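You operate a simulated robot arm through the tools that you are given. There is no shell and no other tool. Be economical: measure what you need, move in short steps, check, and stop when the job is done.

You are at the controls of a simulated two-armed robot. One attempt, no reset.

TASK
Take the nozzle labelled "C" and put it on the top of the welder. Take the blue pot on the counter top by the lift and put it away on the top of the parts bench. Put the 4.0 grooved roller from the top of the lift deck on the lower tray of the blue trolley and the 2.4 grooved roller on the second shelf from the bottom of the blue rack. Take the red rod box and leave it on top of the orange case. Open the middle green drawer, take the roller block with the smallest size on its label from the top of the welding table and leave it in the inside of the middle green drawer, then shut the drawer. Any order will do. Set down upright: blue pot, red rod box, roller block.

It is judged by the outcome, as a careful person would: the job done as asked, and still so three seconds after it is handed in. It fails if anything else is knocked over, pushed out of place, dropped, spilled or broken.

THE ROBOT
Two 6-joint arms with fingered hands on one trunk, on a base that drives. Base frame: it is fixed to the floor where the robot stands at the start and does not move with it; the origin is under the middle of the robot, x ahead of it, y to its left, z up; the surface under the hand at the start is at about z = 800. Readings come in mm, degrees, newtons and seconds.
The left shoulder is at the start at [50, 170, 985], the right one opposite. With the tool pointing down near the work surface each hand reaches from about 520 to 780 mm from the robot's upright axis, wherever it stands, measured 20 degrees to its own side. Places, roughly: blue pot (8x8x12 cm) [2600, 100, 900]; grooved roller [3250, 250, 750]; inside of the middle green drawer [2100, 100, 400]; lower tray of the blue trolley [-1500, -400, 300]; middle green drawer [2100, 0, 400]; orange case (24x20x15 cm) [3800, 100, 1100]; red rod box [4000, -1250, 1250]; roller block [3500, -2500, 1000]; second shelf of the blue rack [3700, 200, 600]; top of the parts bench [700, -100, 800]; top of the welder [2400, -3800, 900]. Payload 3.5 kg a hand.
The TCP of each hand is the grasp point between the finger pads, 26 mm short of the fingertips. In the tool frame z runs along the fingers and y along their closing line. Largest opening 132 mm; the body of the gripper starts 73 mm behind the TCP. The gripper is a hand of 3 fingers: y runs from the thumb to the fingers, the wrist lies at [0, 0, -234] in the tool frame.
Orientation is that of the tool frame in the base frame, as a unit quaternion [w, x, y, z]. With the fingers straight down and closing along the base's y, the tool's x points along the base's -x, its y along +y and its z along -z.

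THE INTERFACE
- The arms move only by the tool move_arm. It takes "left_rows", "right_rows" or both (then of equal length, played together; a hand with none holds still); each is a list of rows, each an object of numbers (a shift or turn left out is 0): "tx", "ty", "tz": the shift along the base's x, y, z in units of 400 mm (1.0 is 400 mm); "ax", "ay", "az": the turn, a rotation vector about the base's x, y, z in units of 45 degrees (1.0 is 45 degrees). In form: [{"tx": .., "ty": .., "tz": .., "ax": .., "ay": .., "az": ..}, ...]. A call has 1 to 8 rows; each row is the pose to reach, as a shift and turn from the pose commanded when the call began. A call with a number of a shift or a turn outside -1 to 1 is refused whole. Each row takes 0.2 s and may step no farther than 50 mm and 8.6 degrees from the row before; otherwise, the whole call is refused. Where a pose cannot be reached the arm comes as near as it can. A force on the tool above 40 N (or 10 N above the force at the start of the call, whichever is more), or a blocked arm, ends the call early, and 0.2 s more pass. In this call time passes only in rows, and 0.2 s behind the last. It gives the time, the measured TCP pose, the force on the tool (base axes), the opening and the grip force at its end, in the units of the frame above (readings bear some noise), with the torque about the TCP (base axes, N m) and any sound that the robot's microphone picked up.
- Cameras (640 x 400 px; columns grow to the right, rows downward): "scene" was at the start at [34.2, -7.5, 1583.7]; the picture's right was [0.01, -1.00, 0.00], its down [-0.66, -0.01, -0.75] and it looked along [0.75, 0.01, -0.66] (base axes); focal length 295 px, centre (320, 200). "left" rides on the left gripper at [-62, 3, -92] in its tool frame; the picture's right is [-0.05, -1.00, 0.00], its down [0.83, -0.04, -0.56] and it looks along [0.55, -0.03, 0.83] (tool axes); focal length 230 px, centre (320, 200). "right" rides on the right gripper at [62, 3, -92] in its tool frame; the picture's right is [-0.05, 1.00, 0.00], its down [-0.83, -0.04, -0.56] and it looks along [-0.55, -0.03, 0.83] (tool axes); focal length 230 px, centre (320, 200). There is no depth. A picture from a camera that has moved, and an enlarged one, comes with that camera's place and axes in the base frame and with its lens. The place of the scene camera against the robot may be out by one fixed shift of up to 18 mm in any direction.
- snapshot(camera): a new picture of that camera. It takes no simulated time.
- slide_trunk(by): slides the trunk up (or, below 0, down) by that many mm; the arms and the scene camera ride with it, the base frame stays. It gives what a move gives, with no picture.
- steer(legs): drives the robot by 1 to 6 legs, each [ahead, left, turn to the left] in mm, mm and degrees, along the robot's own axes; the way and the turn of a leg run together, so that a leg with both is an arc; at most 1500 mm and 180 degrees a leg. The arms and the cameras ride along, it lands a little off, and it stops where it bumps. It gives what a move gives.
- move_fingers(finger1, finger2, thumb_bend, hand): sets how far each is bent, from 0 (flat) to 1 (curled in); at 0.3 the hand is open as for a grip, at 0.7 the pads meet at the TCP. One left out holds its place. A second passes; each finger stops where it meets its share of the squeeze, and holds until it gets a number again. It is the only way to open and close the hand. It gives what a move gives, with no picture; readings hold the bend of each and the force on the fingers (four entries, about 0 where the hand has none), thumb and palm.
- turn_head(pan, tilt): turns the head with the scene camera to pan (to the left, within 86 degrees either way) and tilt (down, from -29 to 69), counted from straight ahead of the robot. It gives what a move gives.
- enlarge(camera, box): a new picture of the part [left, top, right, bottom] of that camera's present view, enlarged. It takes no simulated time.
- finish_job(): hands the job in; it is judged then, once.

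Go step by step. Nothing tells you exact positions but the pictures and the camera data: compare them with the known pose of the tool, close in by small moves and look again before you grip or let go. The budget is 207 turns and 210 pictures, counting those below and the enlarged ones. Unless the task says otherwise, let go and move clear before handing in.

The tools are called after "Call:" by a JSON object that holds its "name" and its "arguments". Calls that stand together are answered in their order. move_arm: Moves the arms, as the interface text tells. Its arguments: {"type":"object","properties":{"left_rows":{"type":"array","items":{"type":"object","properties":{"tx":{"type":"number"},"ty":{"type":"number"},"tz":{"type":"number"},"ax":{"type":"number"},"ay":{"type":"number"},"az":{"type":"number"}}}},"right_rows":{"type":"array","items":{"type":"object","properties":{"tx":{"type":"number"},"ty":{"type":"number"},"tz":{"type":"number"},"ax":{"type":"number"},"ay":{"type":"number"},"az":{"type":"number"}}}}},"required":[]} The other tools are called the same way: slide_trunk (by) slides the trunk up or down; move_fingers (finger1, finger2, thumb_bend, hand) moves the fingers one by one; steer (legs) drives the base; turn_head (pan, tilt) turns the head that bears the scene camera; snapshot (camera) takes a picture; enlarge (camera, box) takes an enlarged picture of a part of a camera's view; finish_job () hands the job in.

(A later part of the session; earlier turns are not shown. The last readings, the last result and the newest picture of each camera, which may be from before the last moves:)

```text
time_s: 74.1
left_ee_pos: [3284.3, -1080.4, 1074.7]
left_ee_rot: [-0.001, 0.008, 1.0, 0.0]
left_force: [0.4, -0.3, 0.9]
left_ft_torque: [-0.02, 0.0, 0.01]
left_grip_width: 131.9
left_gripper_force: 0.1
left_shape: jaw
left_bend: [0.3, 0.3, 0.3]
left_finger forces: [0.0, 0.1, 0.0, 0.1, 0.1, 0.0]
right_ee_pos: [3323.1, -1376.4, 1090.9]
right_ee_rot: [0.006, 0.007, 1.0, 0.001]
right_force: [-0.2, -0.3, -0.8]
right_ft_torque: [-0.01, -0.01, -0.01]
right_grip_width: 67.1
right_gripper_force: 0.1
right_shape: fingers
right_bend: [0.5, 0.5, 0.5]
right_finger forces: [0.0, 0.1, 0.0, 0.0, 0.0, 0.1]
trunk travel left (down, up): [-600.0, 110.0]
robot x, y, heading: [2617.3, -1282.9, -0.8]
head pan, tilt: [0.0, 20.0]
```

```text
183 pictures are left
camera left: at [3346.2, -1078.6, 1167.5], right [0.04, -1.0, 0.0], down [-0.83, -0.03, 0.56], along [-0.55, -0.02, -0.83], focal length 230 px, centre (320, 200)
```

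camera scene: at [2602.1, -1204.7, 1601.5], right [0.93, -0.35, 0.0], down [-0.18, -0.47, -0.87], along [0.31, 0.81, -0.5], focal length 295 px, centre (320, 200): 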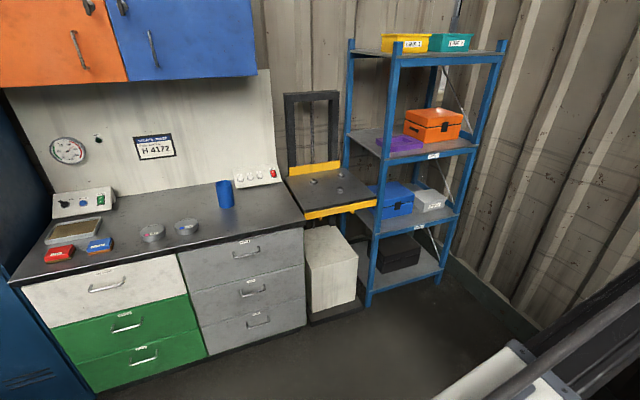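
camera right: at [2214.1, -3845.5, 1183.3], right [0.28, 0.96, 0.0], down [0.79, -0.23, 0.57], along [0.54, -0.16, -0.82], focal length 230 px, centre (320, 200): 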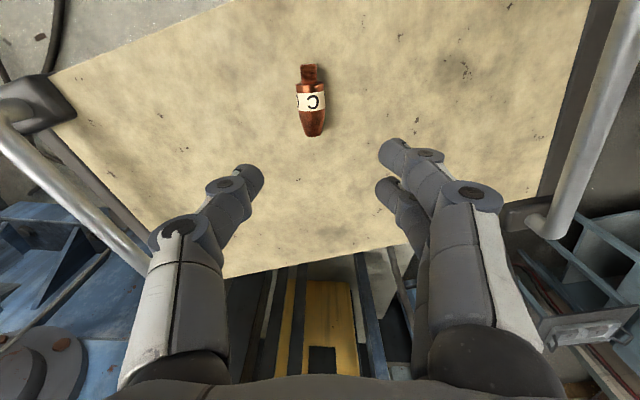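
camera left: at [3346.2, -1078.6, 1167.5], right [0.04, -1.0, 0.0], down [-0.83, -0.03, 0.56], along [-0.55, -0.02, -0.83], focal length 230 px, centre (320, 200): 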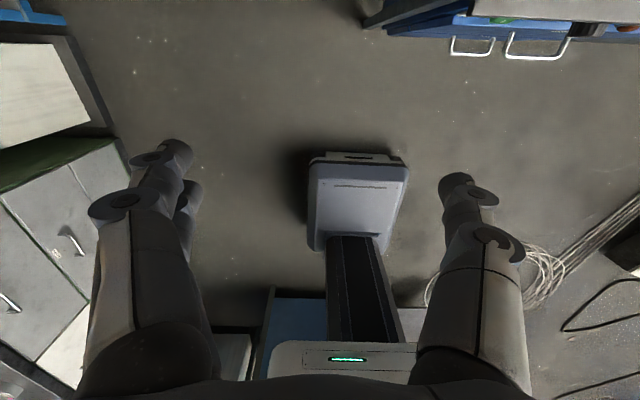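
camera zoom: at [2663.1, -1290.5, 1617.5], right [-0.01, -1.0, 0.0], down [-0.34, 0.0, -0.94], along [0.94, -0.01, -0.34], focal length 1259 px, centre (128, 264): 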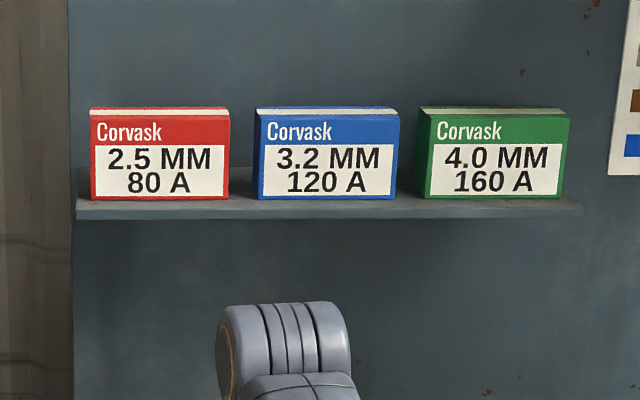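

The box is about 150 wide, 100 high and thin. I'll approach it from the free corner left of the bench so the left hand can come down on it from above.

Call:
{"name": "slide_trunk", "arguments": {"by": 110}}

Call:
{"name": "steer", "arguments": {"legs": [[0, 0, -84], [-317, 961, 0]]}}

Call:
{"name": "turn_head", "arguments": {"pan": 40, "tilt": 30}}

Call:
{"name": "snapshot", "arguments": {"camera": "scene"}}

Call:
{"name": "snapshot", "arguments": {"camera": "left"}}

```text
time_s: 75.5
left_ee_pos: [3285.6, -1081.4, 1184.6]
left_ee_rot: [0.0, 0.006, 1.0, 0.0]
left_force: [-0.3, 0.4, 0.1]
left_ft_torque: [0.0, 0.02, -0.01]
left_grip_width: 132.1
left_gripper_force: 0.0
left_shape: jaw
left_bend: [0.3, 0.3, 0.3]
left_finger forces: [0.0, 0.0, 0.0, 0.1, 0.1, 0.1]
right_ee_pos: [3323.8, -1375.2, 1201.1]
right_ee_rot: [0.006, 0.007, 1.0, 0.0]
right_force: [0.3, 0.1, -0.6]
right_ft_torque: [0.01, 0.0, -0.02]
right_grip_width: 67.1
right_gripper_force: 0.0
right_shape: fingers
right_bend: [0.5, 0.5, 0.5]
right_finger forces: [0.0, 0.1, 0.1, 0.0, 0.0, 0.0]
trunk travel left (down, up): [-710.0, 0.0]
robot x, y, heading: [2621.4, -1282.7, -0.9]
head pan, tilt: [0.0, 20.0]
```

```text
time_s: 82.3
left_ee_pos: [3369.2, -1707.1, 1184.8]
left_ee_rot: [0.002, 0.684, 0.729, 0.001]
left_force: [-0.7, -1.0, 0.5]
left_ft_torque: [0.01, -0.1, 0.03]
left_grip_width: 132.2
left_gripper_force: 0.0
left_shape: jaw
left_bend: [0.3, 0.3, 0.3]
left_finger forces: [0.1, 0.1, 0.0, 0.0, 0.1, 0.0]
right_ee_pos: [3077.8, -1767.0, 1200.5]
right_ee_rot: [0.005, 0.685, 0.729, -0.004]
right_force: [-0.3, 0.1, -0.1]
right_ft_torque: [0.0, -0.07, -0.01]
right_grip_width: 67.3
right_gripper_force: 0.1
right_shape: fingers
right_bend: [0.5, 0.5, 0.5]
right_finger forces: [0.1, 0.1, 0.1, 0.0, 0.1, 0.1]
trunk travel left (down, up): [-710.0, 0.0]
robot x, y, heading: [3120.2, -1057.4, -86.6]
head pan, tilt: [0.0, 20.0]
stopped in leg 2: the robot was blocked; the commanded pose is now the measured one
```

```text
time_s: 83.4
left_ee_pos: [3373.2, -1707.6, 1184.4]
left_ee_rot: [0.0, 0.684, 0.729, 0.0]
left_force: [0.1, 0.3, 0.2]
left_ft_torque: [0.01, -0.03, 0.04]
left_grip_width: 131.9
left_gripper_force: 0.2
left_shape: jaw
left_bend: [0.3, 0.3, 0.3]
left_finger forces: [0.1, 0.1, 0.1, 0.1, 0.0, 0.1]
right_ee_pos: [3081.9, -1768.2, 1202.3]
right_ee_rot: [0.005, 0.684, 0.73, -0.004]
right_force: [-0.3, -1.1, -1.3]
right_ft_torque: [-0.03, -0.03, 0.02]
right_grip_width: 67.5
right_gripper_force: 0.0
right_shape: fingers
right_bend: [0.5, 0.5, 0.5]
right_finger forces: [0.1, 0.1, 0.0, 0.0, 0.0, 0.0]
trunk travel left (down, up): [-710.0, 0.0]
robot x, y, heading: [3120.0, -1058.6, -86.4]
head pan, tilt: [40.0, 30.0]
```

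```text
182 pictures are left
camera scene: at [3172.2, -1093.8, 1711.5], right [-0.73, -0.69, 0.0], down [-0.34, 0.36, -0.87], along [0.6, -0.63, -0.5], focal length 295 px, centre (320, 200)
```

scene: 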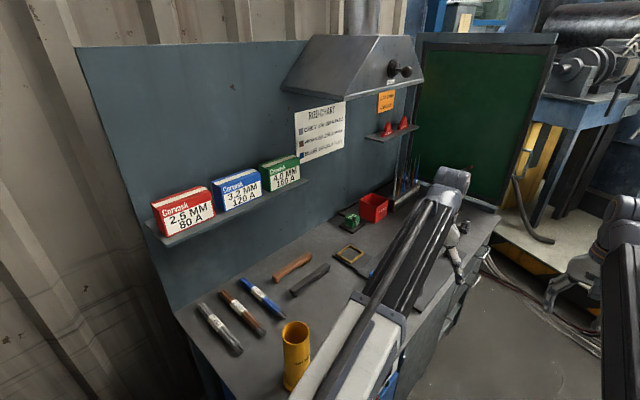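

```text
181 pictures are left
camera left: at [3380.3, -1768.9, 1276.9], right [-0.99, -0.12, 0.0], down [-0.1, 0.83, 0.56], along [-0.06, 0.55, -0.83], focal length 230 px, centre (320, 200)
```

left: 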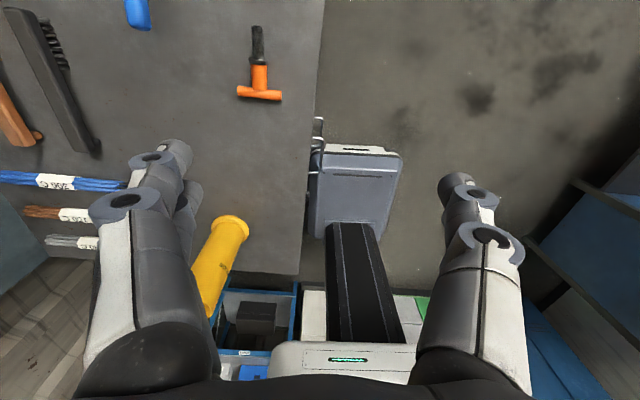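

The base touched the bench's front corner; I'll back off and go round. First a closer look at the gap behind the box.

Call:
{"name": "enlarge", "arguments": {"camera": "scene", "box": [130, 140, 310, 260]}}

Call:
{"name": "steer", "arguments": {"legs": [[0, -60, 0], [-230, 0, 0], [0, 450, 0]]}}

Call:
{"name": "snapshot", "arguments": {"camera": "scene"}}

Call:
{"name": "snapshot", "arguments": {"camera": "left"}}

```text
3.33 times, centred on (220, 200) of scene
camera zoom: at [3172.2, -1093.8, 1711.5], right [-0.73, -0.69, 0.0], down [-0.34, 0.36, -0.87], along [0.6, -0.63, -0.5], focal length 984 px, centre (653, 200)
```

zoom: 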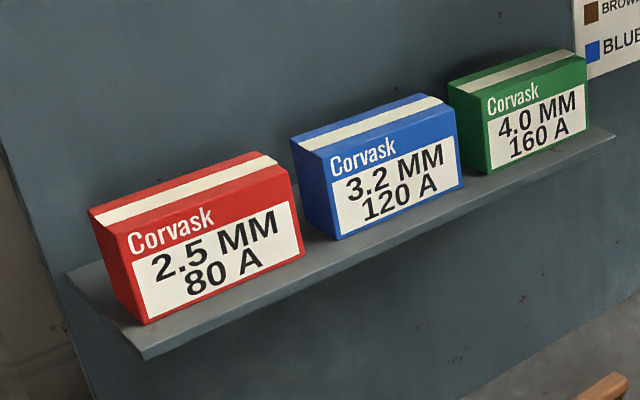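

```text
time_s: 88.0
left_ee_pos: [3756.8, -1451.7, 1183.2]
left_ee_rot: [-0.001, 0.685, 0.729, 0.001]
left_force: [-0.5, -0.3, -0.9]
left_ft_torque: [0.0, 0.0, 0.01]
left_grip_width: 132.0
left_gripper_force: 0.1
left_shape: jaw
left_bend: [0.3, 0.3, 0.3]
left_finger forces: [0.1, 0.1, 0.0, 0.0, 0.0, 0.0]
right_ee_pos: [3464.0, -1509.7, 1200.3]
right_ee_rot: [0.004, 0.685, 0.728, -0.005]
right_force: [0.6, -0.5, 0.1]
right_ft_torque: [-0.01, 0.0, -0.03]
right_grip_width: 67.5
right_gripper_force: 0.0
right_shape: fingers
right_bend: [0.5, 0.5, 0.5]
right_finger forces: [0.1, 0.1, 0.0, 0.1, 0.0, 0.0]
trunk travel left (down, up): [-710.0, 0.0]
robot x, y, heading: [3505.7, -801.7, -86.4]
head pan, tilt: [40.0, 30.0]
```

```text
179 pictures are left
camera scene: at [3556.8, -837.1, 1711.4], right [-0.73, -0.69, 0.0], down [-0.34, 0.36, -0.87], along [0.59, -0.63, -0.5], focal length 295 px, centre (320, 200)
```

scene: 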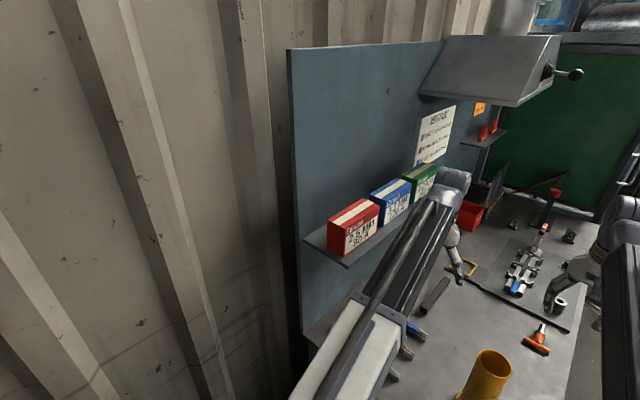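

```text
178 pictures are left
camera left: at [3763.3, -1512.6, 1276.7], right [-0.99, -0.11, 0.0], down [-0.1, 0.83, 0.56], along [-0.06, 0.55, -0.83], focal length 230 px, centre (320, 200)
```

left: 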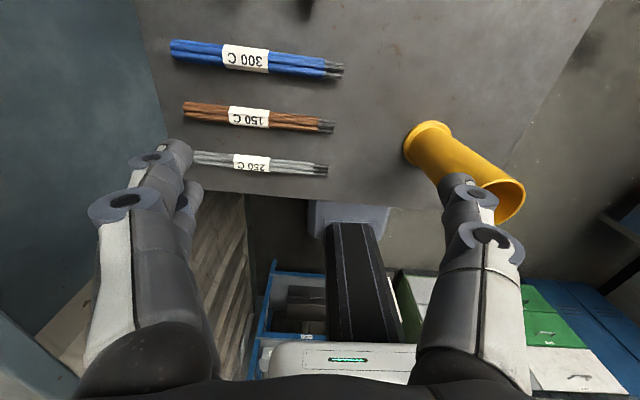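

The box is ~57 deep with a ~35 mm gap to the wall behind it. I'll raise the left hand and bring it above the box.

Call:
{"name": "move_arm", "arguments": {"left_rows": [{"tz": 0.12}, {"tz": 0.24}, {"tz": 0.36}, {"tz": 0.48}, {"tz": 0.55, "tx": 0.08, "ty": 0.06}, {"tz": 0.6, "tx": 0.17, "ty": 0.12}, {"tz": 0.6, "tx": 0.26, "ty": 0.18, "az": 0.04}, {"tz": 0.6, "tx": 0.35, "ty": 0.25, "az": 0.075}]}}

Call:
{"name": "snapshot", "arguments": {"camera": "left"}}

Call:
{"name": "snapshot", "arguments": {"camera": "scene"}}

```text
time_s: 89.8
left_ee_pos: [3918.6, -1414.7, 1343.1]
left_ee_rot: [0.041, 0.664, 0.747, -0.02]
left_force: [-16.5, 4.3, 1.5]
left_ft_torque: [0.05, 0.27, 0.06]
left_grip_width: 130.2
left_gripper_force: 0.1
left_shape: jaw
left_bend: [0.46, 0.3, 0.3]
left_finger forces: [15.6, 0.0, 0.1, 0.1, 0.0, 0.0]
left hand out of reach, approached as far as the arm can: row 3, 4, 5, 6, 7, 8
right_ee_pos: [3462.2, -1509.5, 1200.2]
right_ee_rot: [0.006, 0.685, 0.729, -0.004]
right_force: [-0.2, -0.1, -0.2]
right_ft_torque: [0.0, 0.0, 0.0]
right_grip_width: 67.3
right_gripper_force: 0.1
right_shape: fingers
right_bend: [0.5, 0.5, 0.5]
right_finger forces: [0.1, 0.0, 0.0, 0.0, 0.0, 0.0]
trunk travel left (down, up): [-710.0, 0.0]
robot x, y, heading: [3504.0, -800.7, -86.5]
head pan, tilt: [40.0, 30.0]
```

```text
177 pictures are left
camera left: at [3925.6, -1466.6, 1442.1], right [-0.99, -0.17, -0.02], down [-0.16, 0.86, 0.48], along [-0.06, 0.48, -0.88], focal length 230 px, centre (320, 200)
```

left: 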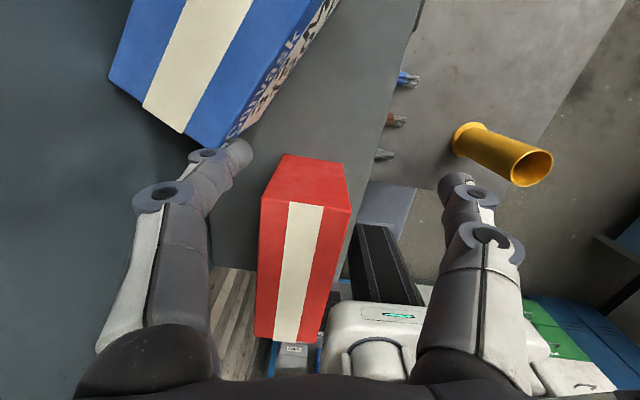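

```text
176 pictures are left
camera scene: at [3552.6, -836.3, 1711.6], right [-0.73, -0.69, 0.0], down [-0.34, 0.36, -0.87], along [0.6, -0.63, -0.5], focal length 295 px, centre (320, 200)
```

scene: 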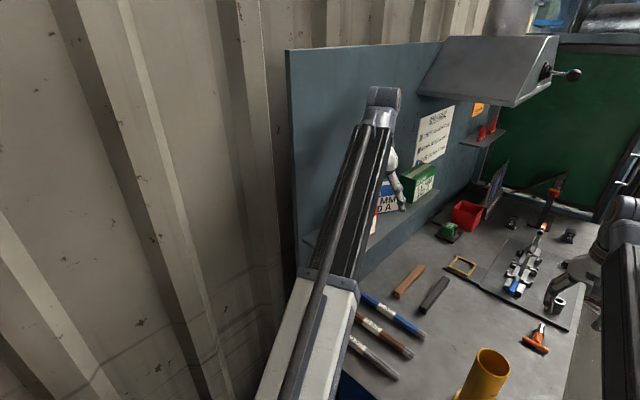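

The hand fell short in height and a finger is touching the blue box. I'll draw it back toward the room (-x) and check.

Call:
{"name": "move_arm", "arguments": {"left_rows": [{"tx": -0.05, "tz": 0.0}, {"tx": -0.12}, {"tx": -0.22}, {"tx": -0.32}, {"tx": -0.42}]}}

Call:
{"name": "snapshot", "arguments": {"camera": "left"}}

Call:
{"name": "snapshot", "arguments": {"camera": "scene"}}

```text
time_s: 91.0
left_ee_pos: [3754.1, -1423.2, 1327.2]
left_ee_rot: [0.044, 0.662, 0.748, -0.022]
left_force: [-0.1, 0.0, -0.1]
left_ft_torque: [0.02, -0.02, -0.03]
left_grip_width: 131.7
left_gripper_force: 0.0
left_shape: jaw
left_bend: [0.3, 0.3, 0.3]
left_finger forces: [0.0, 0.0, 0.0, 0.0, 0.1, 0.1]
left hand out of reach, approached as far as the arm can: row 3, 4, 5
right_ee_pos: [3462.3, -1510.9, 1200.2]
right_ee_rot: [0.005, 0.684, 0.729, -0.004]
right_force: [0.4, -0.1, 0.3]
right_ft_torque: [-0.02, -0.02, 0.0]
right_grip_width: 67.2
right_gripper_force: 0.1
right_shape: fingers
right_bend: [0.5, 0.5, 0.5]
right_finger forces: [0.1, 0.0, 0.1, 0.1, 0.1, 0.0]
trunk travel left (down, up): [-710.0, 0.0]
robot x, y, heading: [3506.1, -800.2, -86.5]
head pan, tilt: [40.0, 30.0]
```

```text
175 pictures are left
camera left: at [3761.1, -1476.3, 1424.5], right [-0.98, -0.17, -0.02], down [-0.16, 0.87, 0.47], along [-0.06, 0.47, -0.88], focal length 230 px, centre (320, 200)
```

left: 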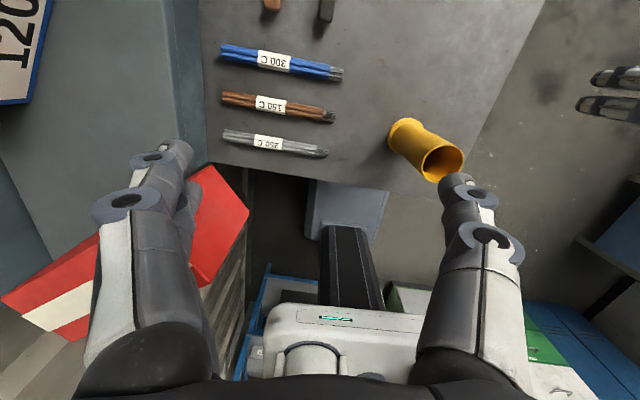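

```text
174 pictures are left
camera scene: at [3555.2, -837.0, 1711.5], right [-0.73, -0.69, 0.0], down [-0.34, 0.36, -0.87], along [0.6, -0.63, -0.5], focal length 295 px, centre (320, 200)
```

scene: 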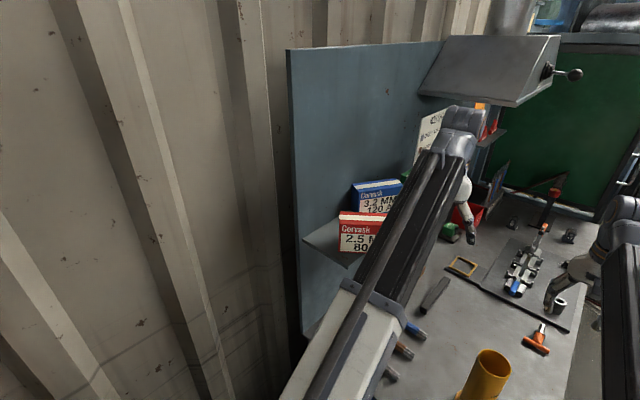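

Call:
{"name": "enlarge", "arguments": {"camera": "scene", "box": [290, 130, 500, 270]}}

```text
2.86 times, centred on (395, 200) of scene
camera zoom: at [3555.2, -837.0, 1711.5], right [-0.73, -0.69, 0.0], down [-0.34, 0.36, -0.87], along [0.6, -0.63, -0.5], focal length 843 px, centre (106, 200)
```

zoom: 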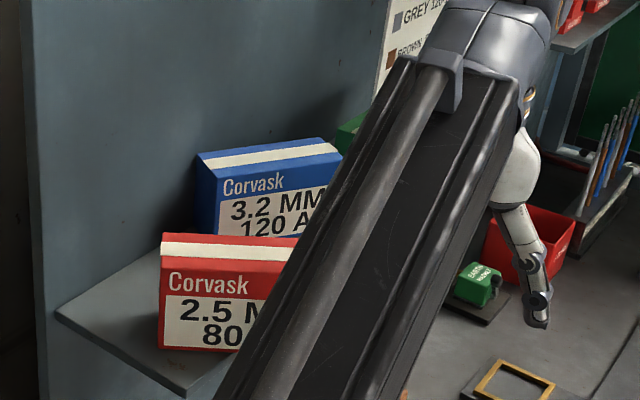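

Red box was swung outward and blue nudged; nothing fell. I'll move the hand free by rolling the base slightly closer (hand moves away from the boxes, along -y), which also gives more height reach.

Call:
{"name": "steer", "arguments": {"legs": [[70, 0, 0]]}}

Call:
{"name": "snapshot", "arguments": {"camera": "left"}}

Call:
{"name": "snapshot", "arguments": {"camera": "scene"}}

```text
time_s: 92.0
left_ee_pos: [3760.1, -1497.7, 1325.2]
left_ee_rot: [0.043, 0.663, 0.747, -0.022]
left_force: [0.2, -0.1, -0.1]
left_ft_torque: [-0.04, 0.0, -0.01]
left_grip_width: 131.9
left_gripper_force: 0.0
left_shape: jaw
left_bend: [0.3, 0.3, 0.3]
left_finger forces: [0.1, 0.0, 0.1, 0.1, 0.0, 0.0]
right_ee_pos: [3467.9, -1584.4, 1198.9]
right_ee_rot: [0.004, 0.685, 0.728, -0.004]
right_force: [0.2, -0.4, 0.2]
right_ft_torque: [0.04, 0.04, 0.01]
right_grip_width: 67.4
right_gripper_force: 0.0
right_shape: fingers
right_bend: [0.5, 0.5, 0.5]
right_finger forces: [0.0, 0.0, 0.0, 0.0, 0.1, 0.1]
trunk travel left (down, up): [-710.0, 0.0]
robot x, y, heading: [3510.3, -877.4, -86.6]
head pan, tilt: [40.0, 30.0]
```

```text
172 pictures are left
camera left: at [3766.3, -1550.3, 1423.6], right [-0.98, -0.17, -0.02], down [-0.16, 0.87, 0.47], along [-0.06, 0.47, -0.88], focal length 230 px, centre (320, 200)
```

left: 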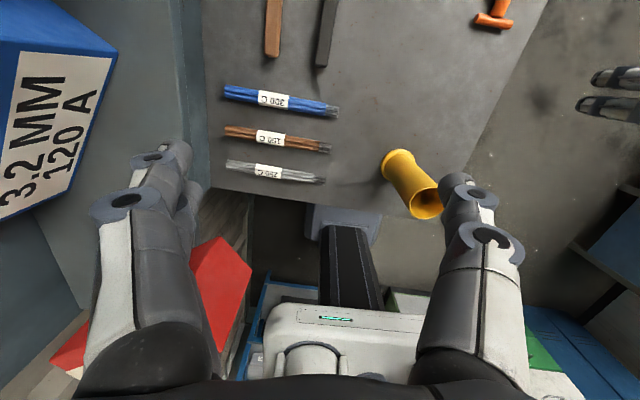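

```text
171 pictures are left
camera scene: at [3560.2, -911.2, 1711.4], right [-0.73, -0.69, 0.0], down [-0.34, 0.36, -0.87], along [0.59, -0.63, -0.5], focal length 295 px, centre (320, 200)
```

scene: 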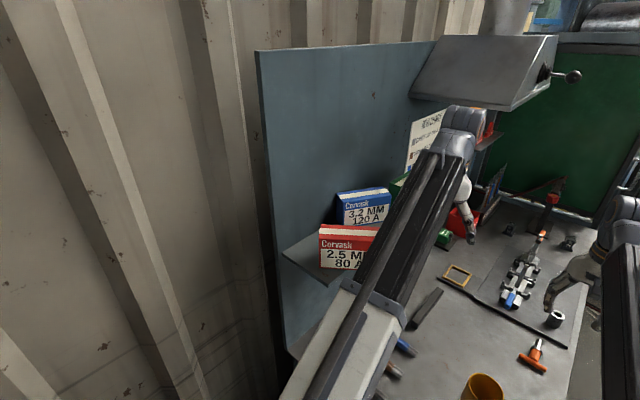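

Call:
{"name": "move_arm", "arguments": {"left_rows": [{"tx": -0.03, "tz": 0.06}, {"tz": 0.12, "tx": -0.08}, {"tz": 0.18, "tx": -0.14, "ax": 0.06, "ay": 0.02}, {"tz": 0.24, "tx": -0.2, "ax": 0.115, "ay": 0.045}]}}

Call:
{"name": "snapshot", "arguments": {"camera": "left"}}

Call:
{"name": "snapshot", "arguments": {"camera": "scene"}}

```text
time_s: 93.0
left_ee_pos: [3683.5, -1537.2, 1341.6]
left_ee_rot: [0.03, 0.662, 0.748, -0.03]
left_force: [0.5, -0.1, 0.6]
left_ft_torque: [0.01, 0.02, 0.02]
left_grip_width: 132.0
left_gripper_force: 0.2
left_shape: jaw
left_bend: [0.3, 0.3, 0.3]
left_finger forces: [0.0, 0.1, 0.0, 0.0, 0.1, 0.0]
left hand out of reach, approached as far as the arm can: row 1, 2, 3, 4
right_ee_pos: [3467.3, -1583.0, 1201.2]
right_ee_rot: [0.005, 0.685, 0.728, -0.004]
right_force: [-0.2, -0.8, 0.7]
right_ft_torque: [0.06, 0.02, 0.0]
right_grip_width: 67.7
right_gripper_force: 0.0
right_shape: fingers
right_bend: [0.5, 0.5, 0.5]
right_finger forces: [0.0, 0.0, 0.1, 0.0, 0.0, 0.1]
trunk travel left (down, up): [-710.0, 0.0]
robot x, y, heading: [3508.5, -873.2, -86.8]
head pan, tilt: [40.0, 30.0]
```

```text
170 pictures are left
camera left: at [3693.7, -1589.2, 1439.0], right [-0.99, -0.17, 0.01], down [-0.15, 0.86, 0.48], along [-0.09, 0.47, -0.88], focal length 230 px, centre (320, 200)
```

left: 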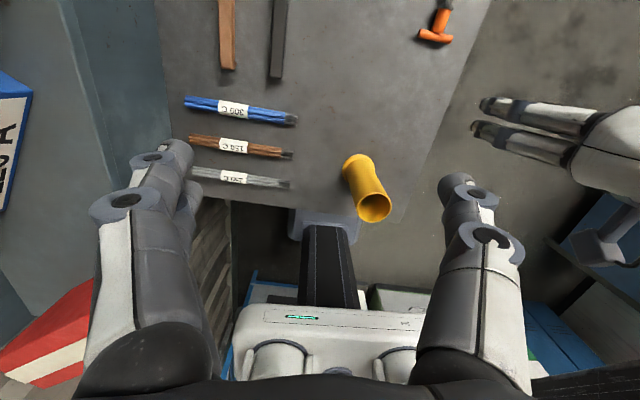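

```text
169 pictures are left
camera scene: at [3559.7, -908.8, 1711.5], right [-0.73, -0.69, 0.0], down [-0.34, 0.36, -0.87], along [0.6, -0.63, -0.5], focal length 295 px, centre (320, 200)
```

scene: 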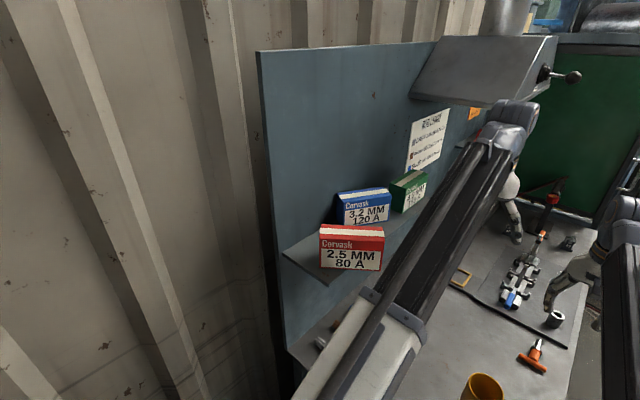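

Call:
{"name": "move_arm", "arguments": {"left_rows": [{"ty": 0.1, "tx": -0.02}, {"ty": 0.2, "tx": -0.04}, {"ty": 0.3, "tx": -0.06}, {"ty": 0.35, "tx": -0.06}]}}

Call:
{"name": "snapshot", "arguments": {"camera": "left"}}

Call:
{"name": "enlarge", "arguments": {"camera": "scene", "box": [260, 150, 460, 290]}}

```text
time_s: 94.0
left_ee_pos: [3654.9, -1427.0, 1292.3]
left_ee_rot: [0.038, 0.662, 0.748, -0.041]
left_force: [-0.6, -0.8, 1.4]
left_ft_torque: [-0.03, -0.01, -0.01]
left_grip_width: 131.9
left_gripper_force: 0.0
left_shape: jaw
left_bend: [0.3, 0.3, 0.3]
left_finger forces: [0.0, 0.0, 0.0, 0.0, 0.0, 0.0]
left hand out of reach, approached as far as the arm can: row 1, 2, 3, 4
right_ee_pos: [3467.6, -1581.7, 1202.2]
right_ee_rot: [0.004, 0.686, 0.728, -0.004]
right_force: [0.0, 0.8, 0.6]
right_ft_torque: [-0.02, -0.01, 0.01]
right_grip_width: 67.5
right_gripper_force: 0.1
right_shape: fingers
right_bend: [0.5, 0.5, 0.5]
right_finger forces: [0.0, 0.0, 0.1, 0.0, 0.1, 0.0]
trunk travel left (down, up): [-710.0, 0.0]
robot x, y, heading: [3509.2, -874.7, -86.3]
head pan, tilt: [40.0, 30.0]
```

```text
168 pictures are left
camera left: at [3664.6, -1478.6, 1392.5], right [-0.99, -0.17, 0.02], down [-0.15, 0.88, 0.46], along [-0.09, 0.45, -0.89], focal length 230 px, centre (320, 200)
```

left: 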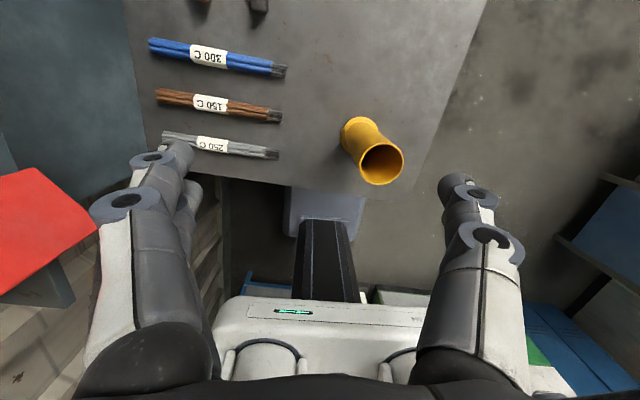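

```text
2.86 times, centred on (360, 220) of scene
camera zoom: at [3560.1, -908.6, 1711.5], right [-0.73, -0.69, 0.0], down [-0.34, 0.36, -0.87], along [0.59, -0.63, -0.5], focal length 843 px, centre (206, 143)
```

zoom: 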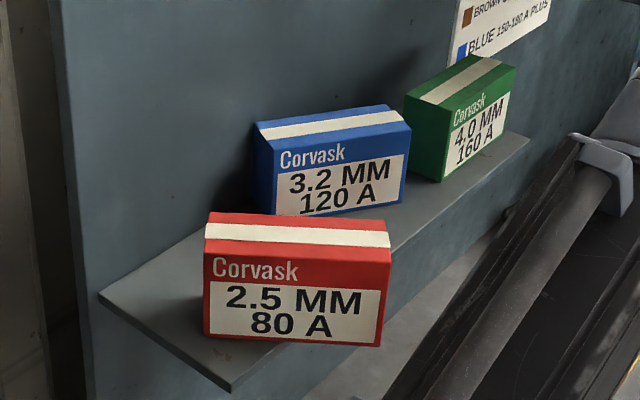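

The arm was simply commanded too high; I'll bring the command down to a reachable height and level the hand, away from the boxes.

Call:
{"name": "move_arm", "arguments": {"left_rows": [{"tz": -0.1, "ax": -0.04, "ay": -0.015}, {"tz": -0.2, "ax": -0.08, "ay": -0.03}, {"tz": -0.28, "ax": -0.115, "ay": -0.045}]}}

```text
time_s: 94.8
left_ee_pos: [3659.8, -1432.3, 1181.1]
left_ee_rot: [0.074, 0.66, 0.745, -0.053]
left_force: [-0.1, 0.5, 0.4]
left_ft_torque: [0.01, -0.01, 0.0]
left_grip_width: 131.7
left_gripper_force: 0.0
left_shape: jaw
left_bend: [0.3, 0.3, 0.3]
left_finger forces: [0.0, 0.1, 0.1, 0.0, 0.0, 0.0]
right_ee_pos: [3469.0, -1582.3, 1201.1]
right_ee_rot: [0.005, 0.685, 0.729, -0.003]
right_force: [0.0, 1.1, -0.1]
right_ft_torque: [0.01, 0.01, 0.03]
right_grip_width: 67.3
right_gripper_force: 0.0
right_shape: fingers
right_bend: [0.5, 0.5, 0.5]
right_finger forces: [0.1, 0.0, 0.0, 0.0, 0.0, 0.0]
trunk travel left (down, up): [-710.0, 0.0]
robot x, y, heading: [3509.1, -873.4, -86.8]
head pan, tilt: [40.0, 30.0]
```

Top-down at that height from here is limited by the wrist. The red box's end now sticks out of the shelf toward the room, so I'll go to the bench front and take it with a level forward-pointing hand.

Call:
{"name": "steer", "arguments": {"legs": [[-200, 0, 0], [0, -650, 0], [0, 0, 86.5], [0, -950, 0]]}}

Call:
{"name": "turn_head", "arguments": {"pan": 10, "tilt": 25}}

Call:
{"name": "snapshot", "arguments": {"camera": "scene"}}

```text
time_s: 108.0
left_ee_pos: [3377.1, -1575.4, 1180.8]
left_ee_rot: [0.09, -0.009, 0.996, 0.01]
left_force: [-0.2, -0.4, 1.1]
left_ft_torque: [0.0, -0.02, 0.02]
left_grip_width: 132.0
left_gripper_force: 0.0
left_shape: jaw
left_bend: [0.3, 0.3, 0.3]
left_finger forces: [0.0, 0.0, 0.0, 0.0, 0.0, 0.1]
right_ee_pos: [3506.6, -1780.1, 1200.6]
right_ee_rot: [0.007, 0.019, 1.0, 0.0]
right_force: [-0.2, 0.2, 0.6]
right_ft_torque: [0.02, -0.01, 0.02]
right_grip_width: 67.4
right_gripper_force: 0.0
right_shape: fingers
right_bend: [0.5, 0.5, 0.5]
right_finger forces: [0.0, 0.0, 0.0, 0.1, 0.0, 0.0]
trunk travel left (down, up): [-710.0, 0.0]
robot x, y, heading: [2809.0, -1666.0, -2.6]
head pan, tilt: [40.0, 30.0]
```

```text
time_s: 108.9
left_ee_pos: [3376.8, -1575.7, 1179.6]
left_ee_rot: [0.089, -0.009, 0.996, 0.011]
left_force: [-0.5, 0.5, 0.0]
left_ft_torque: [-0.01, 0.02, 0.01]
left_grip_width: 132.0
left_gripper_force: 0.1
left_shape: jaw
left_bend: [0.3, 0.3, 0.3]
left_finger forces: [0.1, 0.0, 0.0, 0.0, 0.0, 0.0]
right_ee_pos: [3506.9, -1780.7, 1199.8]
right_ee_rot: [0.006, 0.019, 1.0, -0.001]
right_force: [0.6, 0.6, -0.4]
right_ft_torque: [-0.03, 0.01, 0.03]
right_grip_width: 67.1
right_gripper_force: 0.1
right_shape: fingers
right_bend: [0.5, 0.5, 0.5]
right_finger forces: [0.1, 0.1, 0.0, 0.1, 0.0, 0.1]
trunk travel left (down, up): [-710.0, 0.0]
robot x, y, heading: [2808.3, -1666.3, -2.2]
head pan, tilt: [10.0, 25.0]
```

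```text
166 pictures are left
camera scene: at [2848.6, -1662.3, 1719.4], right [0.13, -0.99, 0.0], down [-0.42, -0.06, -0.91], along [0.9, 0.12, -0.42], focal length 295 px, centre (320, 200)
```

scene: 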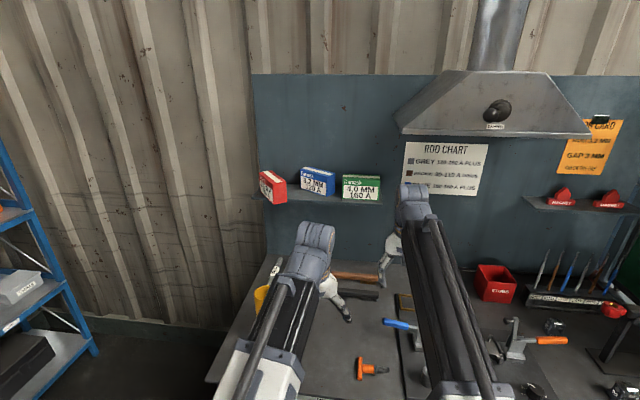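

Call:
{"name": "enlarge", "arguments": {"camera": "scene", "box": [240, 140, 400, 240]}}

```text
4.00 times, centred on (320, 190) of scene
camera zoom: at [2848.6, -1662.3, 1719.4], right [0.13, -0.99, 0.0], down [-0.42, -0.06, -0.91], along [0.9, 0.12, -0.42], focal length 1180 px, centre (320, 240)
```

zoom: 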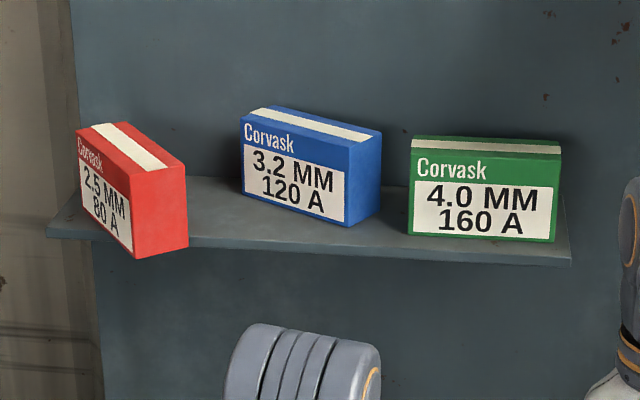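

I'll pitch the left hand forward, then yaw it ~37° to line up with the box's end.

Call:
{"name": "move_arm", "arguments": {"left_rows": [{"ay": -0.125, "tx": 0.05, "tz": 0.03}, {"ay": -0.25, "tx": 0.1, "tz": 0.06}, {"ay": -0.375, "tx": 0.15, "tz": 0.09}, {"ay": -0.5, "tx": 0.2, "tz": 0.12}, {"ay": -0.625, "tx": 0.25, "tz": 0.15}, {"ay": -0.75, "tx": 0.3, "tz": 0.18}, {"ay": -0.875, "tx": 0.35, "tz": 0.21}, {"ay": -1.0, "tx": 0.4, "tz": 0.24}]}}

Call:
{"name": "move_arm", "arguments": {"left_rows": [{"ay": -0.16}, {"ay": -0.32}]}}

Call:
{"name": "move_arm", "arguments": {"left_rows": [{"az": 0.17}, {"az": 0.34}, {"az": 0.51}, {"az": 0.68}, {"az": 0.8}]}}

Call:
{"name": "snapshot", "arguments": {"camera": "left"}}

Call:
{"name": "snapshot", "arguments": {"camera": "scene"}}

```text
time_s: 110.7
left_ee_pos: [3535.6, -1576.8, 1276.7]
left_ee_rot: [0.465, -0.013, 0.885, 0.006]
left_force: [-0.9, -0.6, 0.2]
left_ft_torque: [-0.02, 0.03, 0.0]
left_grip_width: 131.7
left_gripper_force: 0.1
left_shape: jaw
left_bend: [0.3, 0.3, 0.3]
left_finger forces: [0.0, 0.0, 0.0, 0.0, 0.0, 0.1]
right_ee_pos: [3506.6, -1780.4, 1200.1]
right_ee_rot: [0.005, 0.019, 1.0, -0.001]
right_force: [-0.1, -0.1, 0.0]
right_ft_torque: [-0.03, -0.02, 0.0]
right_grip_width: 67.5
right_gripper_force: 0.1
right_shape: fingers
right_bend: [0.5, 0.5, 0.5]
right_finger forces: [0.1, 0.0, 0.0, 0.0, 0.0, 0.0]
trunk travel left (down, up): [-710.0, 0.0]
robot x, y, heading: [2808.1, -1667.6, -2.5]
head pan, tilt: [10.0, 25.0]
```

```text
time_s: 111.3
left_ee_pos: [3535.2, -1574.9, 1276.7]
left_ee_rot: [0.572, -0.013, 0.82, 0.004]
left_force: [-0.2, 0.1, -1.0]
left_ft_torque: [0.02, 0.0, -0.02]
left_grip_width: 131.9
left_gripper_force: 0.1
left_shape: jaw
left_bend: [0.3, 0.3, 0.3]
left_finger forces: [0.0, 0.0, 0.0, 0.1, 0.0, 0.0]
right_ee_pos: [3507.4, -1780.2, 1200.1]
right_ee_rot: [0.006, 0.019, 1.0, 0.0]
right_force: [-0.1, -0.3, -0.3]
right_ft_torque: [0.02, -0.02, -0.02]
right_grip_width: 67.5
right_gripper_force: 0.1
right_shape: fingers
right_bend: [0.5, 0.5, 0.5]
right_finger forces: [0.0, 0.0, 0.0, 0.0, 0.0, 0.0]
trunk travel left (down, up): [-710.0, 0.0]
robot x, y, heading: [2805.5, -1669.8, -2.5]
head pan, tilt: [10.0, 25.0]
```

```text
time_s: 112.5
left_ee_pos: [3536.5, -1576.0, 1277.5]
left_ee_rot: [0.542, -0.267, 0.776, 0.181]
left_force: [0.3, 0.4, 0.1]
left_ft_torque: [0.02, -0.02, 0.0]
left_grip_width: 131.8
left_gripper_force: 0.1
left_shape: jaw
left_bend: [0.3, 0.3, 0.3]
left_finger forces: [0.0, 0.1, 0.1, 0.1, 0.0, 0.1]
right_ee_pos: [3507.9, -1780.7, 1200.5]
right_ee_rot: [0.007, 0.019, 1.0, 0.0]
right_force: [0.5, 0.6, 0.9]
right_ft_torque: [0.03, 0.02, 0.02]
right_grip_width: 67.7
right_gripper_force: 0.0
right_shape: fingers
right_bend: [0.5, 0.5, 0.5]
right_finger forces: [0.1, 0.0, 0.1, 0.0, 0.1, 0.0]
trunk travel left (down, up): [-710.0, 0.0]
robot x, y, heading: [2803.2, -1668.3, -2.3]
head pan, tilt: [10.0, 25.0]
```

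```text
164 pictures are left
camera left: at [3481.9, -1612.7, 1367.1], right [0.62, -0.78, 0.06], down [-0.61, -0.53, -0.59], along [0.49, 0.33, -0.81], focal length 230 px, centre (320, 200)
```

left: 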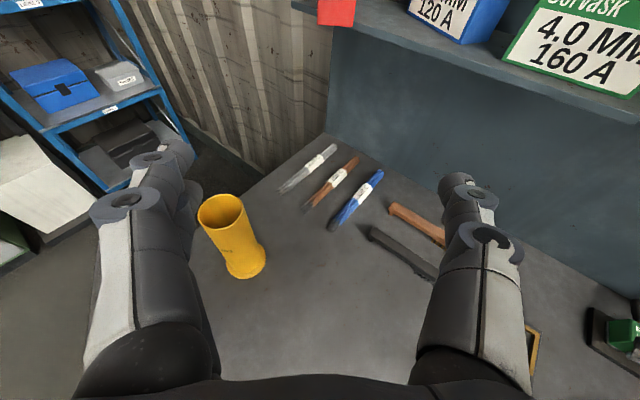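

```text
163 pictures are left
camera scene: at [2848.7, -1662.6, 1719.4], right [0.13, -0.99, 0.0], down [-0.42, -0.06, -0.91], along [0.9, 0.12, -0.42], focal length 295 px, centre (320, 200)
```

scene: 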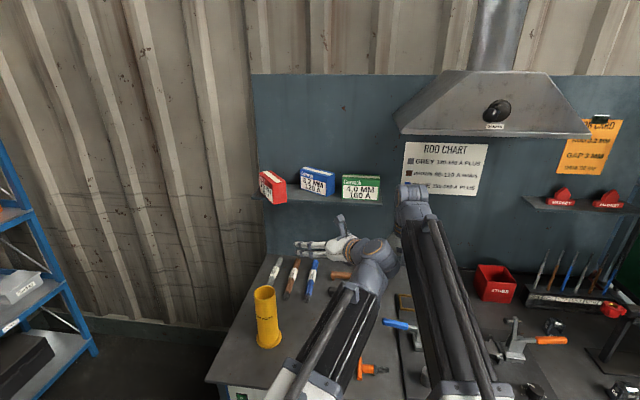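

Box end is at about [3814, -1385], bottom z ≈ 1248. I'll roll 170 mm closer and look again.

Call:
{"name": "steer", "arguments": {"legs": [[170, 0, 0]]}}

Call:
{"name": "snapshot", "arguments": {"camera": "left"}}

Call:
{"name": "enlarge", "arguments": {"camera": "scene", "box": [200, 120, 400, 320]}}

```text
time_s: 114.0
left_ee_pos: [3712.9, -1584.8, 1275.9]
left_ee_rot: [0.542, -0.266, 0.777, 0.18]
left_force: [-0.1, -0.5, -0.2]
left_ft_torque: [0.03, 0.02, -0.03]
left_grip_width: 131.8
left_gripper_force: 0.1
left_shape: jaw
left_bend: [0.3, 0.3, 0.3]
left_finger forces: [0.0, 0.0, 0.1, 0.1, 0.0, 0.0]
right_ee_pos: [3683.2, -1788.5, 1201.4]
right_ee_rot: [0.005, 0.021, 1.0, 0.0]
right_force: [0.6, -0.4, 0.4]
right_ft_torque: [0.01, 0.07, -0.04]
right_grip_width: 67.2
right_gripper_force: 0.1
right_shape: fingers
right_bend: [0.5, 0.5, 0.5]
right_finger forces: [0.0, 0.0, 0.0, 0.1, 0.2, 0.1]
trunk travel left (down, up): [-710.0, 0.0]
robot x, y, heading: [2982.7, -1675.8, -2.3]
head pan, tilt: [10.0, 25.0]
```

```text
162 pictures are left
camera left: at [3658.4, -1620.7, 1366.4], right [0.62, -0.78, 0.06], down [-0.61, -0.53, -0.59], along [0.49, 0.33, -0.81], focal length 230 px, centre (320, 200)
```

left: 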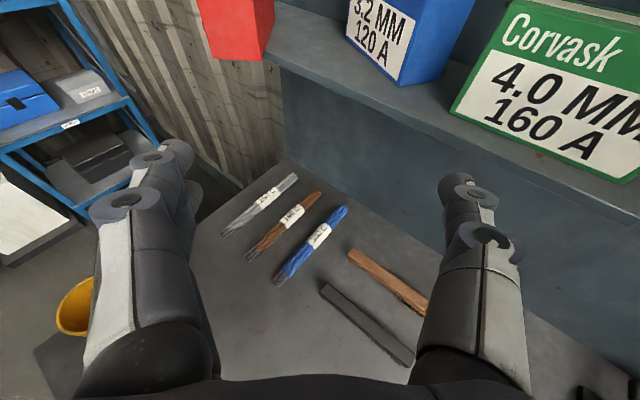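

```text
2.00 times, centred on (300, 220) of scene
camera zoom: at [3025.4, -1669.9, 1719.3], right [0.13, -0.99, 0.0], down [-0.42, -0.06, -0.91], along [0.9, 0.12, -0.42], focal length 590 px, centre (360, 160)
```

zoom: 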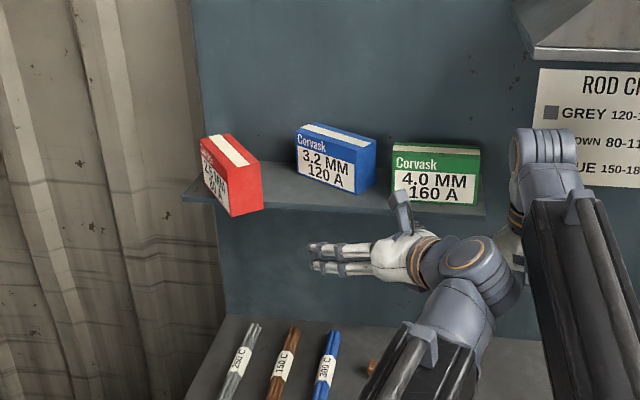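

Estimates agree: box end centre [3816, -1387]. Aligning in front of the end at 1300 height.

Call:
{"name": "move_arm", "arguments": {"left_rows": [{"tx": 0.03, "ty": 0.1, "tz": 0.015}, {"tx": 0.06, "ty": 0.2, "tz": 0.03}, {"tx": 0.09, "ty": 0.3, "tz": 0.045}, {"tx": 0.118, "ty": 0.39, "tz": 0.06}]}}

Call:
{"name": "snapshot", "arguments": {"camera": "left"}}

Call:
{"name": "enlarge", "arguments": {"camera": "scene", "box": [200, 120, 400, 320]}}

```text
time_s: 115.0
left_ee_pos: [3758.1, -1428.2, 1295.3]
left_ee_rot: [0.542, -0.267, 0.776, 0.181]
left_force: [0.1, 0.7, -0.5]
left_ft_torque: [-0.04, -0.01, -0.03]
left_grip_width: 131.9
left_gripper_force: 0.0
left_shape: jaw
left_bend: [0.3, 0.3, 0.3]
left_finger forces: [0.0, 0.0, 0.0, 0.0, 0.1, 0.0]
right_ee_pos: [3681.1, -1788.3, 1201.4]
right_ee_rot: [0.006, 0.02, 1.0, 0.0]
right_force: [-0.8, 0.1, 0.3]
right_ft_torque: [0.01, 0.01, 0.03]
right_grip_width: 67.6
right_gripper_force: 0.1
right_shape: fingers
right_bend: [0.5, 0.5, 0.5]
right_finger forces: [0.1, 0.0, 0.1, 0.1, 0.0, 0.1]
trunk travel left (down, up): [-710.0, 0.0]
robot x, y, heading: [2979.5, -1674.3, -2.3]
head pan, tilt: [10.0, 25.0]
```

```text
160 pictures are left
camera left: at [3705.1, -1463.9, 1387.3], right [0.62, -0.78, 0.06], down [-0.61, -0.53, -0.59], along [0.49, 0.33, -0.81], focal length 230 px, centre (320, 200)
```

left: 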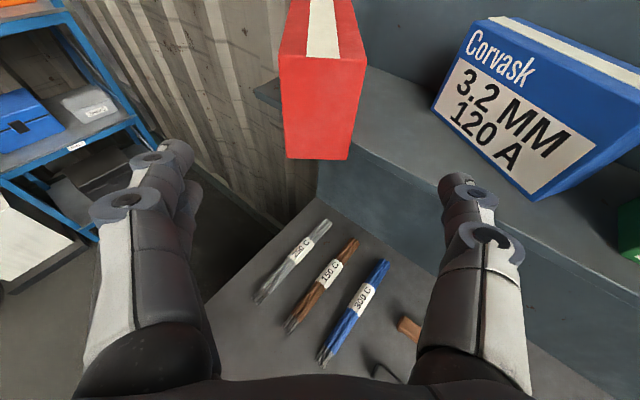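

```text
2.00 times, centred on (300, 220) of scene
camera zoom: at [3023.7, -1669.4, 1719.4], right [0.13, -0.99, 0.0], down [-0.42, -0.06, -0.91], along [0.9, 0.12, -0.42], focal length 590 px, centre (360, 160)
```

zoom: 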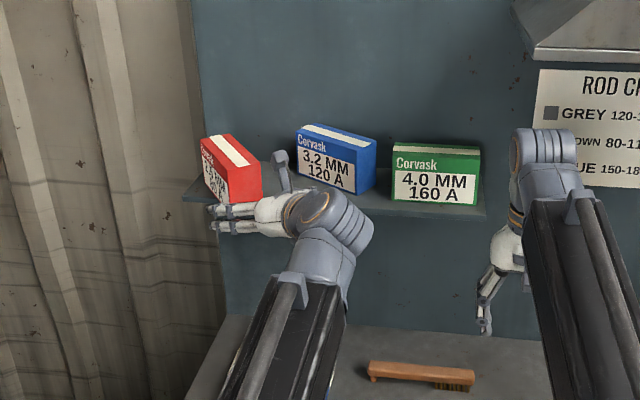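

Well centred. Sliding forward around the box end.

Call:
{"name": "move_arm", "arguments": {"left_rows": [{"tx": 0.072, "ty": 0.055, "tz": 0.005}, {"tx": 0.145, "ty": 0.11, "tz": 0.01}, {"tx": 0.215, "ty": 0.165, "tz": 0.01}]}}

Call:
{"name": "snapshot", "arguments": {"camera": "left"}}

```text
time_s: 115.8
left_ee_pos: [3846.9, -1359.4, 1301.0]
left_ee_rot: [0.542, -0.266, 0.776, 0.181]
left_force: [0.0, -0.4, -0.8]
left_ft_torque: [-0.01, 0.01, -0.02]
left_grip_width: 131.9
left_gripper_force: 0.1
left_shape: jaw
left_bend: [0.3, 0.3, 0.3]
left_finger forces: [0.0, 0.0, 0.0, 0.0, 0.1, 0.0]
right_ee_pos: [3682.8, -1788.9, 1199.5]
right_ee_rot: [0.005, 0.02, 1.0, 0.0]
right_force: [-1.1, 0.8, 0.0]
right_ft_torque: [0.03, 0.03, -0.01]
right_grip_width: 67.5
right_gripper_force: 0.0
right_shape: fingers
right_bend: [0.5, 0.5, 0.5]
right_finger forces: [0.0, 0.0, 0.1, 0.0, 0.1, 0.0]
trunk travel left (down, up): [-710.0, 0.0]
robot x, y, heading: [2983.3, -1674.9, -2.5]
head pan, tilt: [10.0, 25.0]
```

```text
158 pictures are left
camera left: at [3792.5, -1396.2, 1391.6], right [0.62, -0.78, 0.06], down [-0.61, -0.53, -0.59], along [0.49, 0.33, -0.81], focal length 230 px, centre (320, 200)
```

left: 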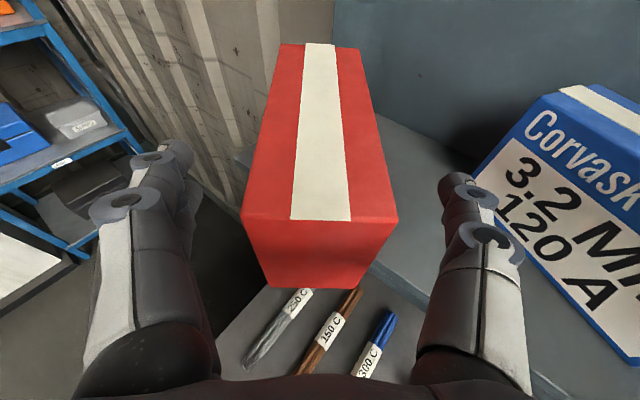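

Call:
{"name": "move_arm", "arguments": {"left_rows": [{"tx": 0.038, "ty": 0.029}]}}

Call:
{"name": "move_fingers", "arguments": {"hand": "left", "finger1": 0.75, "finger2": 0.75, "thumb_bend": 0.75}}

Call:
{"name": "snapshot", "arguments": {"camera": "left"}}

```text
time_s: 116.2
left_ee_pos: [3863.1, -1349.5, 1301.6]
left_ee_rot: [0.542, -0.265, 0.777, 0.18]
left_force: [0.4, -0.5, -0.9]
left_ft_torque: [0.0, -0.02, 0.01]
left_grip_width: 131.9
left_gripper_force: 0.1
left_shape: jaw
left_bend: [0.3, 0.3, 0.3]
left_finger forces: [0.0, 0.1, 0.0, 0.0, 0.0, 0.0]
right_ee_pos: [3682.6, -1788.5, 1200.1]
right_ee_rot: [0.006, 0.02, 1.0, 0.0]
right_force: [0.2, 0.9, -0.4]
right_ft_torque: [0.02, 0.02, 0.01]
right_grip_width: 67.4
right_gripper_force: 0.0
right_shape: fingers
right_bend: [0.5, 0.5, 0.5]
right_finger forces: [0.0, 0.0, 0.0, 0.0, 0.0, 0.0]
trunk travel left (down, up): [-710.0, 0.0]
robot x, y, heading: [2983.1, -1673.9, -2.4]
head pan, tilt: [10.0, 25.0]
```

```text
time_s: 117.2
left_ee_pos: [3861.8, -1351.2, 1302.9]
left_ee_rot: [0.542, -0.266, 0.777, 0.18]
left_force: [0.3, 3.2, 0.3]
left_ft_torque: [0.07, 0.07, 0.06]
left_grip_width: 51.8
left_gripper_force: 25.6
left_shape: fingers
left_bend: [0.55, 0.55, 0.62]
left_finger forces: [13.3, 13.3, 0.1, 0.0, 25.1, 0.1]
right_ee_pos: [3682.5, -1789.2, 1200.4]
right_ee_rot: [0.006, 0.02, 1.0, -0.001]
right_force: [0.9, -0.4, -0.6]
right_ft_torque: [0.02, -0.01, -0.02]
right_grip_width: 67.4
right_gripper_force: 0.1
right_shape: fingers
right_bend: [0.5, 0.5, 0.5]
right_finger forces: [0.1, 0.1, 0.0, 0.0, 0.0, 0.1]
trunk travel left (down, up): [-710.0, 0.0]
robot x, y, heading: [2984.2, -1675.5, -2.4]
head pan, tilt: [10.0, 25.0]
```

```text
157 pictures are left
camera left: at [3807.9, -1385.8, 1393.0], right [0.62, -0.78, 0.06], down [-0.61, -0.53, -0.59], along [0.49, 0.33, -0.81], focal length 230 px, centre (320, 200)
```

left: 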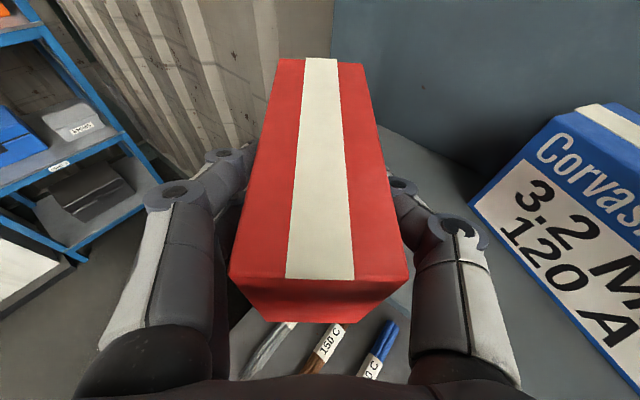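

Gripped firmly. Lifting and drawing the red box out along its axis.

Call:
{"name": "move_arm", "arguments": {"left_rows": [{"tz": 0.06}, {"tz": 0.12}, {"tx": -0.08, "ty": -0.06, "tz": 0.15}, {"tx": -0.16, "ty": -0.12, "tz": 0.15}, {"tx": -0.24, "ty": -0.18, "tz": 0.15}, {"tx": -0.32, "ty": -0.24, "tz": 0.15}, {"tx": -0.4, "ty": -0.3, "tz": 0.15}]}}

Call:
{"name": "snapshot", "arguments": {"camera": "left"}}

Call:
{"name": "enlarge", "arguments": {"camera": "scene", "box": [200, 100, 440, 260]}}

```text
time_s: 118.8
left_ee_pos: [3700.8, -1470.1, 1363.1]
left_ee_rot: [0.542, -0.266, 0.776, 0.181]
left_force: [1.4, -0.2, -8.4]
left_ft_torque: [-0.18, 0.17, 0.0]
left_grip_width: 51.7
left_gripper_force: 25.0
left_shape: fingers
left_bend: [0.54, 0.55, 0.62]
left_finger forces: [12.5, 12.9, 0.1, 0.1, 25.5, 0.0]
right_ee_pos: [3681.7, -1789.2, 1199.8]
right_ee_rot: [0.006, 0.02, 1.0, 0.0]
right_force: [-0.5, 0.3, -0.6]
right_ft_torque: [0.01, -0.02, 0.0]
right_grip_width: 67.4
right_gripper_force: 0.1
right_shape: fingers
right_bend: [0.5, 0.5, 0.5]
right_finger forces: [0.0, 0.1, 0.0, 0.0, 0.0, 0.1]
trunk travel left (down, up): [-710.0, 0.0]
robot x, y, heading: [2980.4, -1673.9, -2.5]
head pan, tilt: [10.0, 25.0]
```

```text
156 pictures are left
camera left: at [3645.8, -1507.3, 1454.2], right [0.62, -0.78, 0.06], down [-0.61, -0.53, -0.59], along [0.49, 0.33, -0.81], focal length 230 px, centre (320, 200)
```

left: 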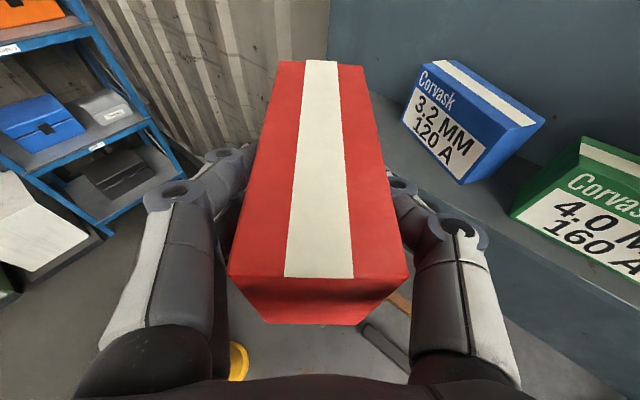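

```text
2.50 times, centred on (320, 180) of scene
camera zoom: at [3023.8, -1670.1, 1719.4], right [0.13, -0.99, 0.0], down [-0.42, -0.06, -0.91], along [0.9, 0.12, -0.42], focal length 738 px, centre (320, 250)
```

zoom: 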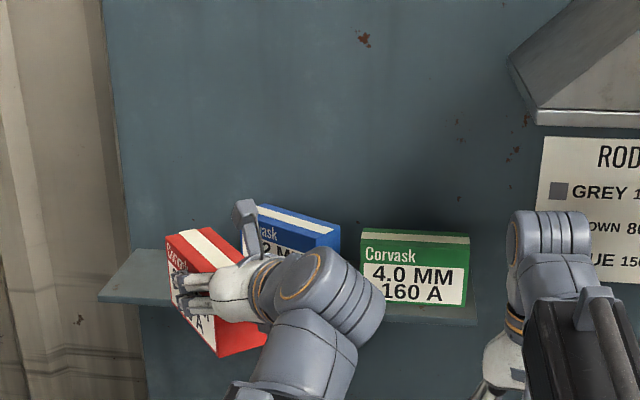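

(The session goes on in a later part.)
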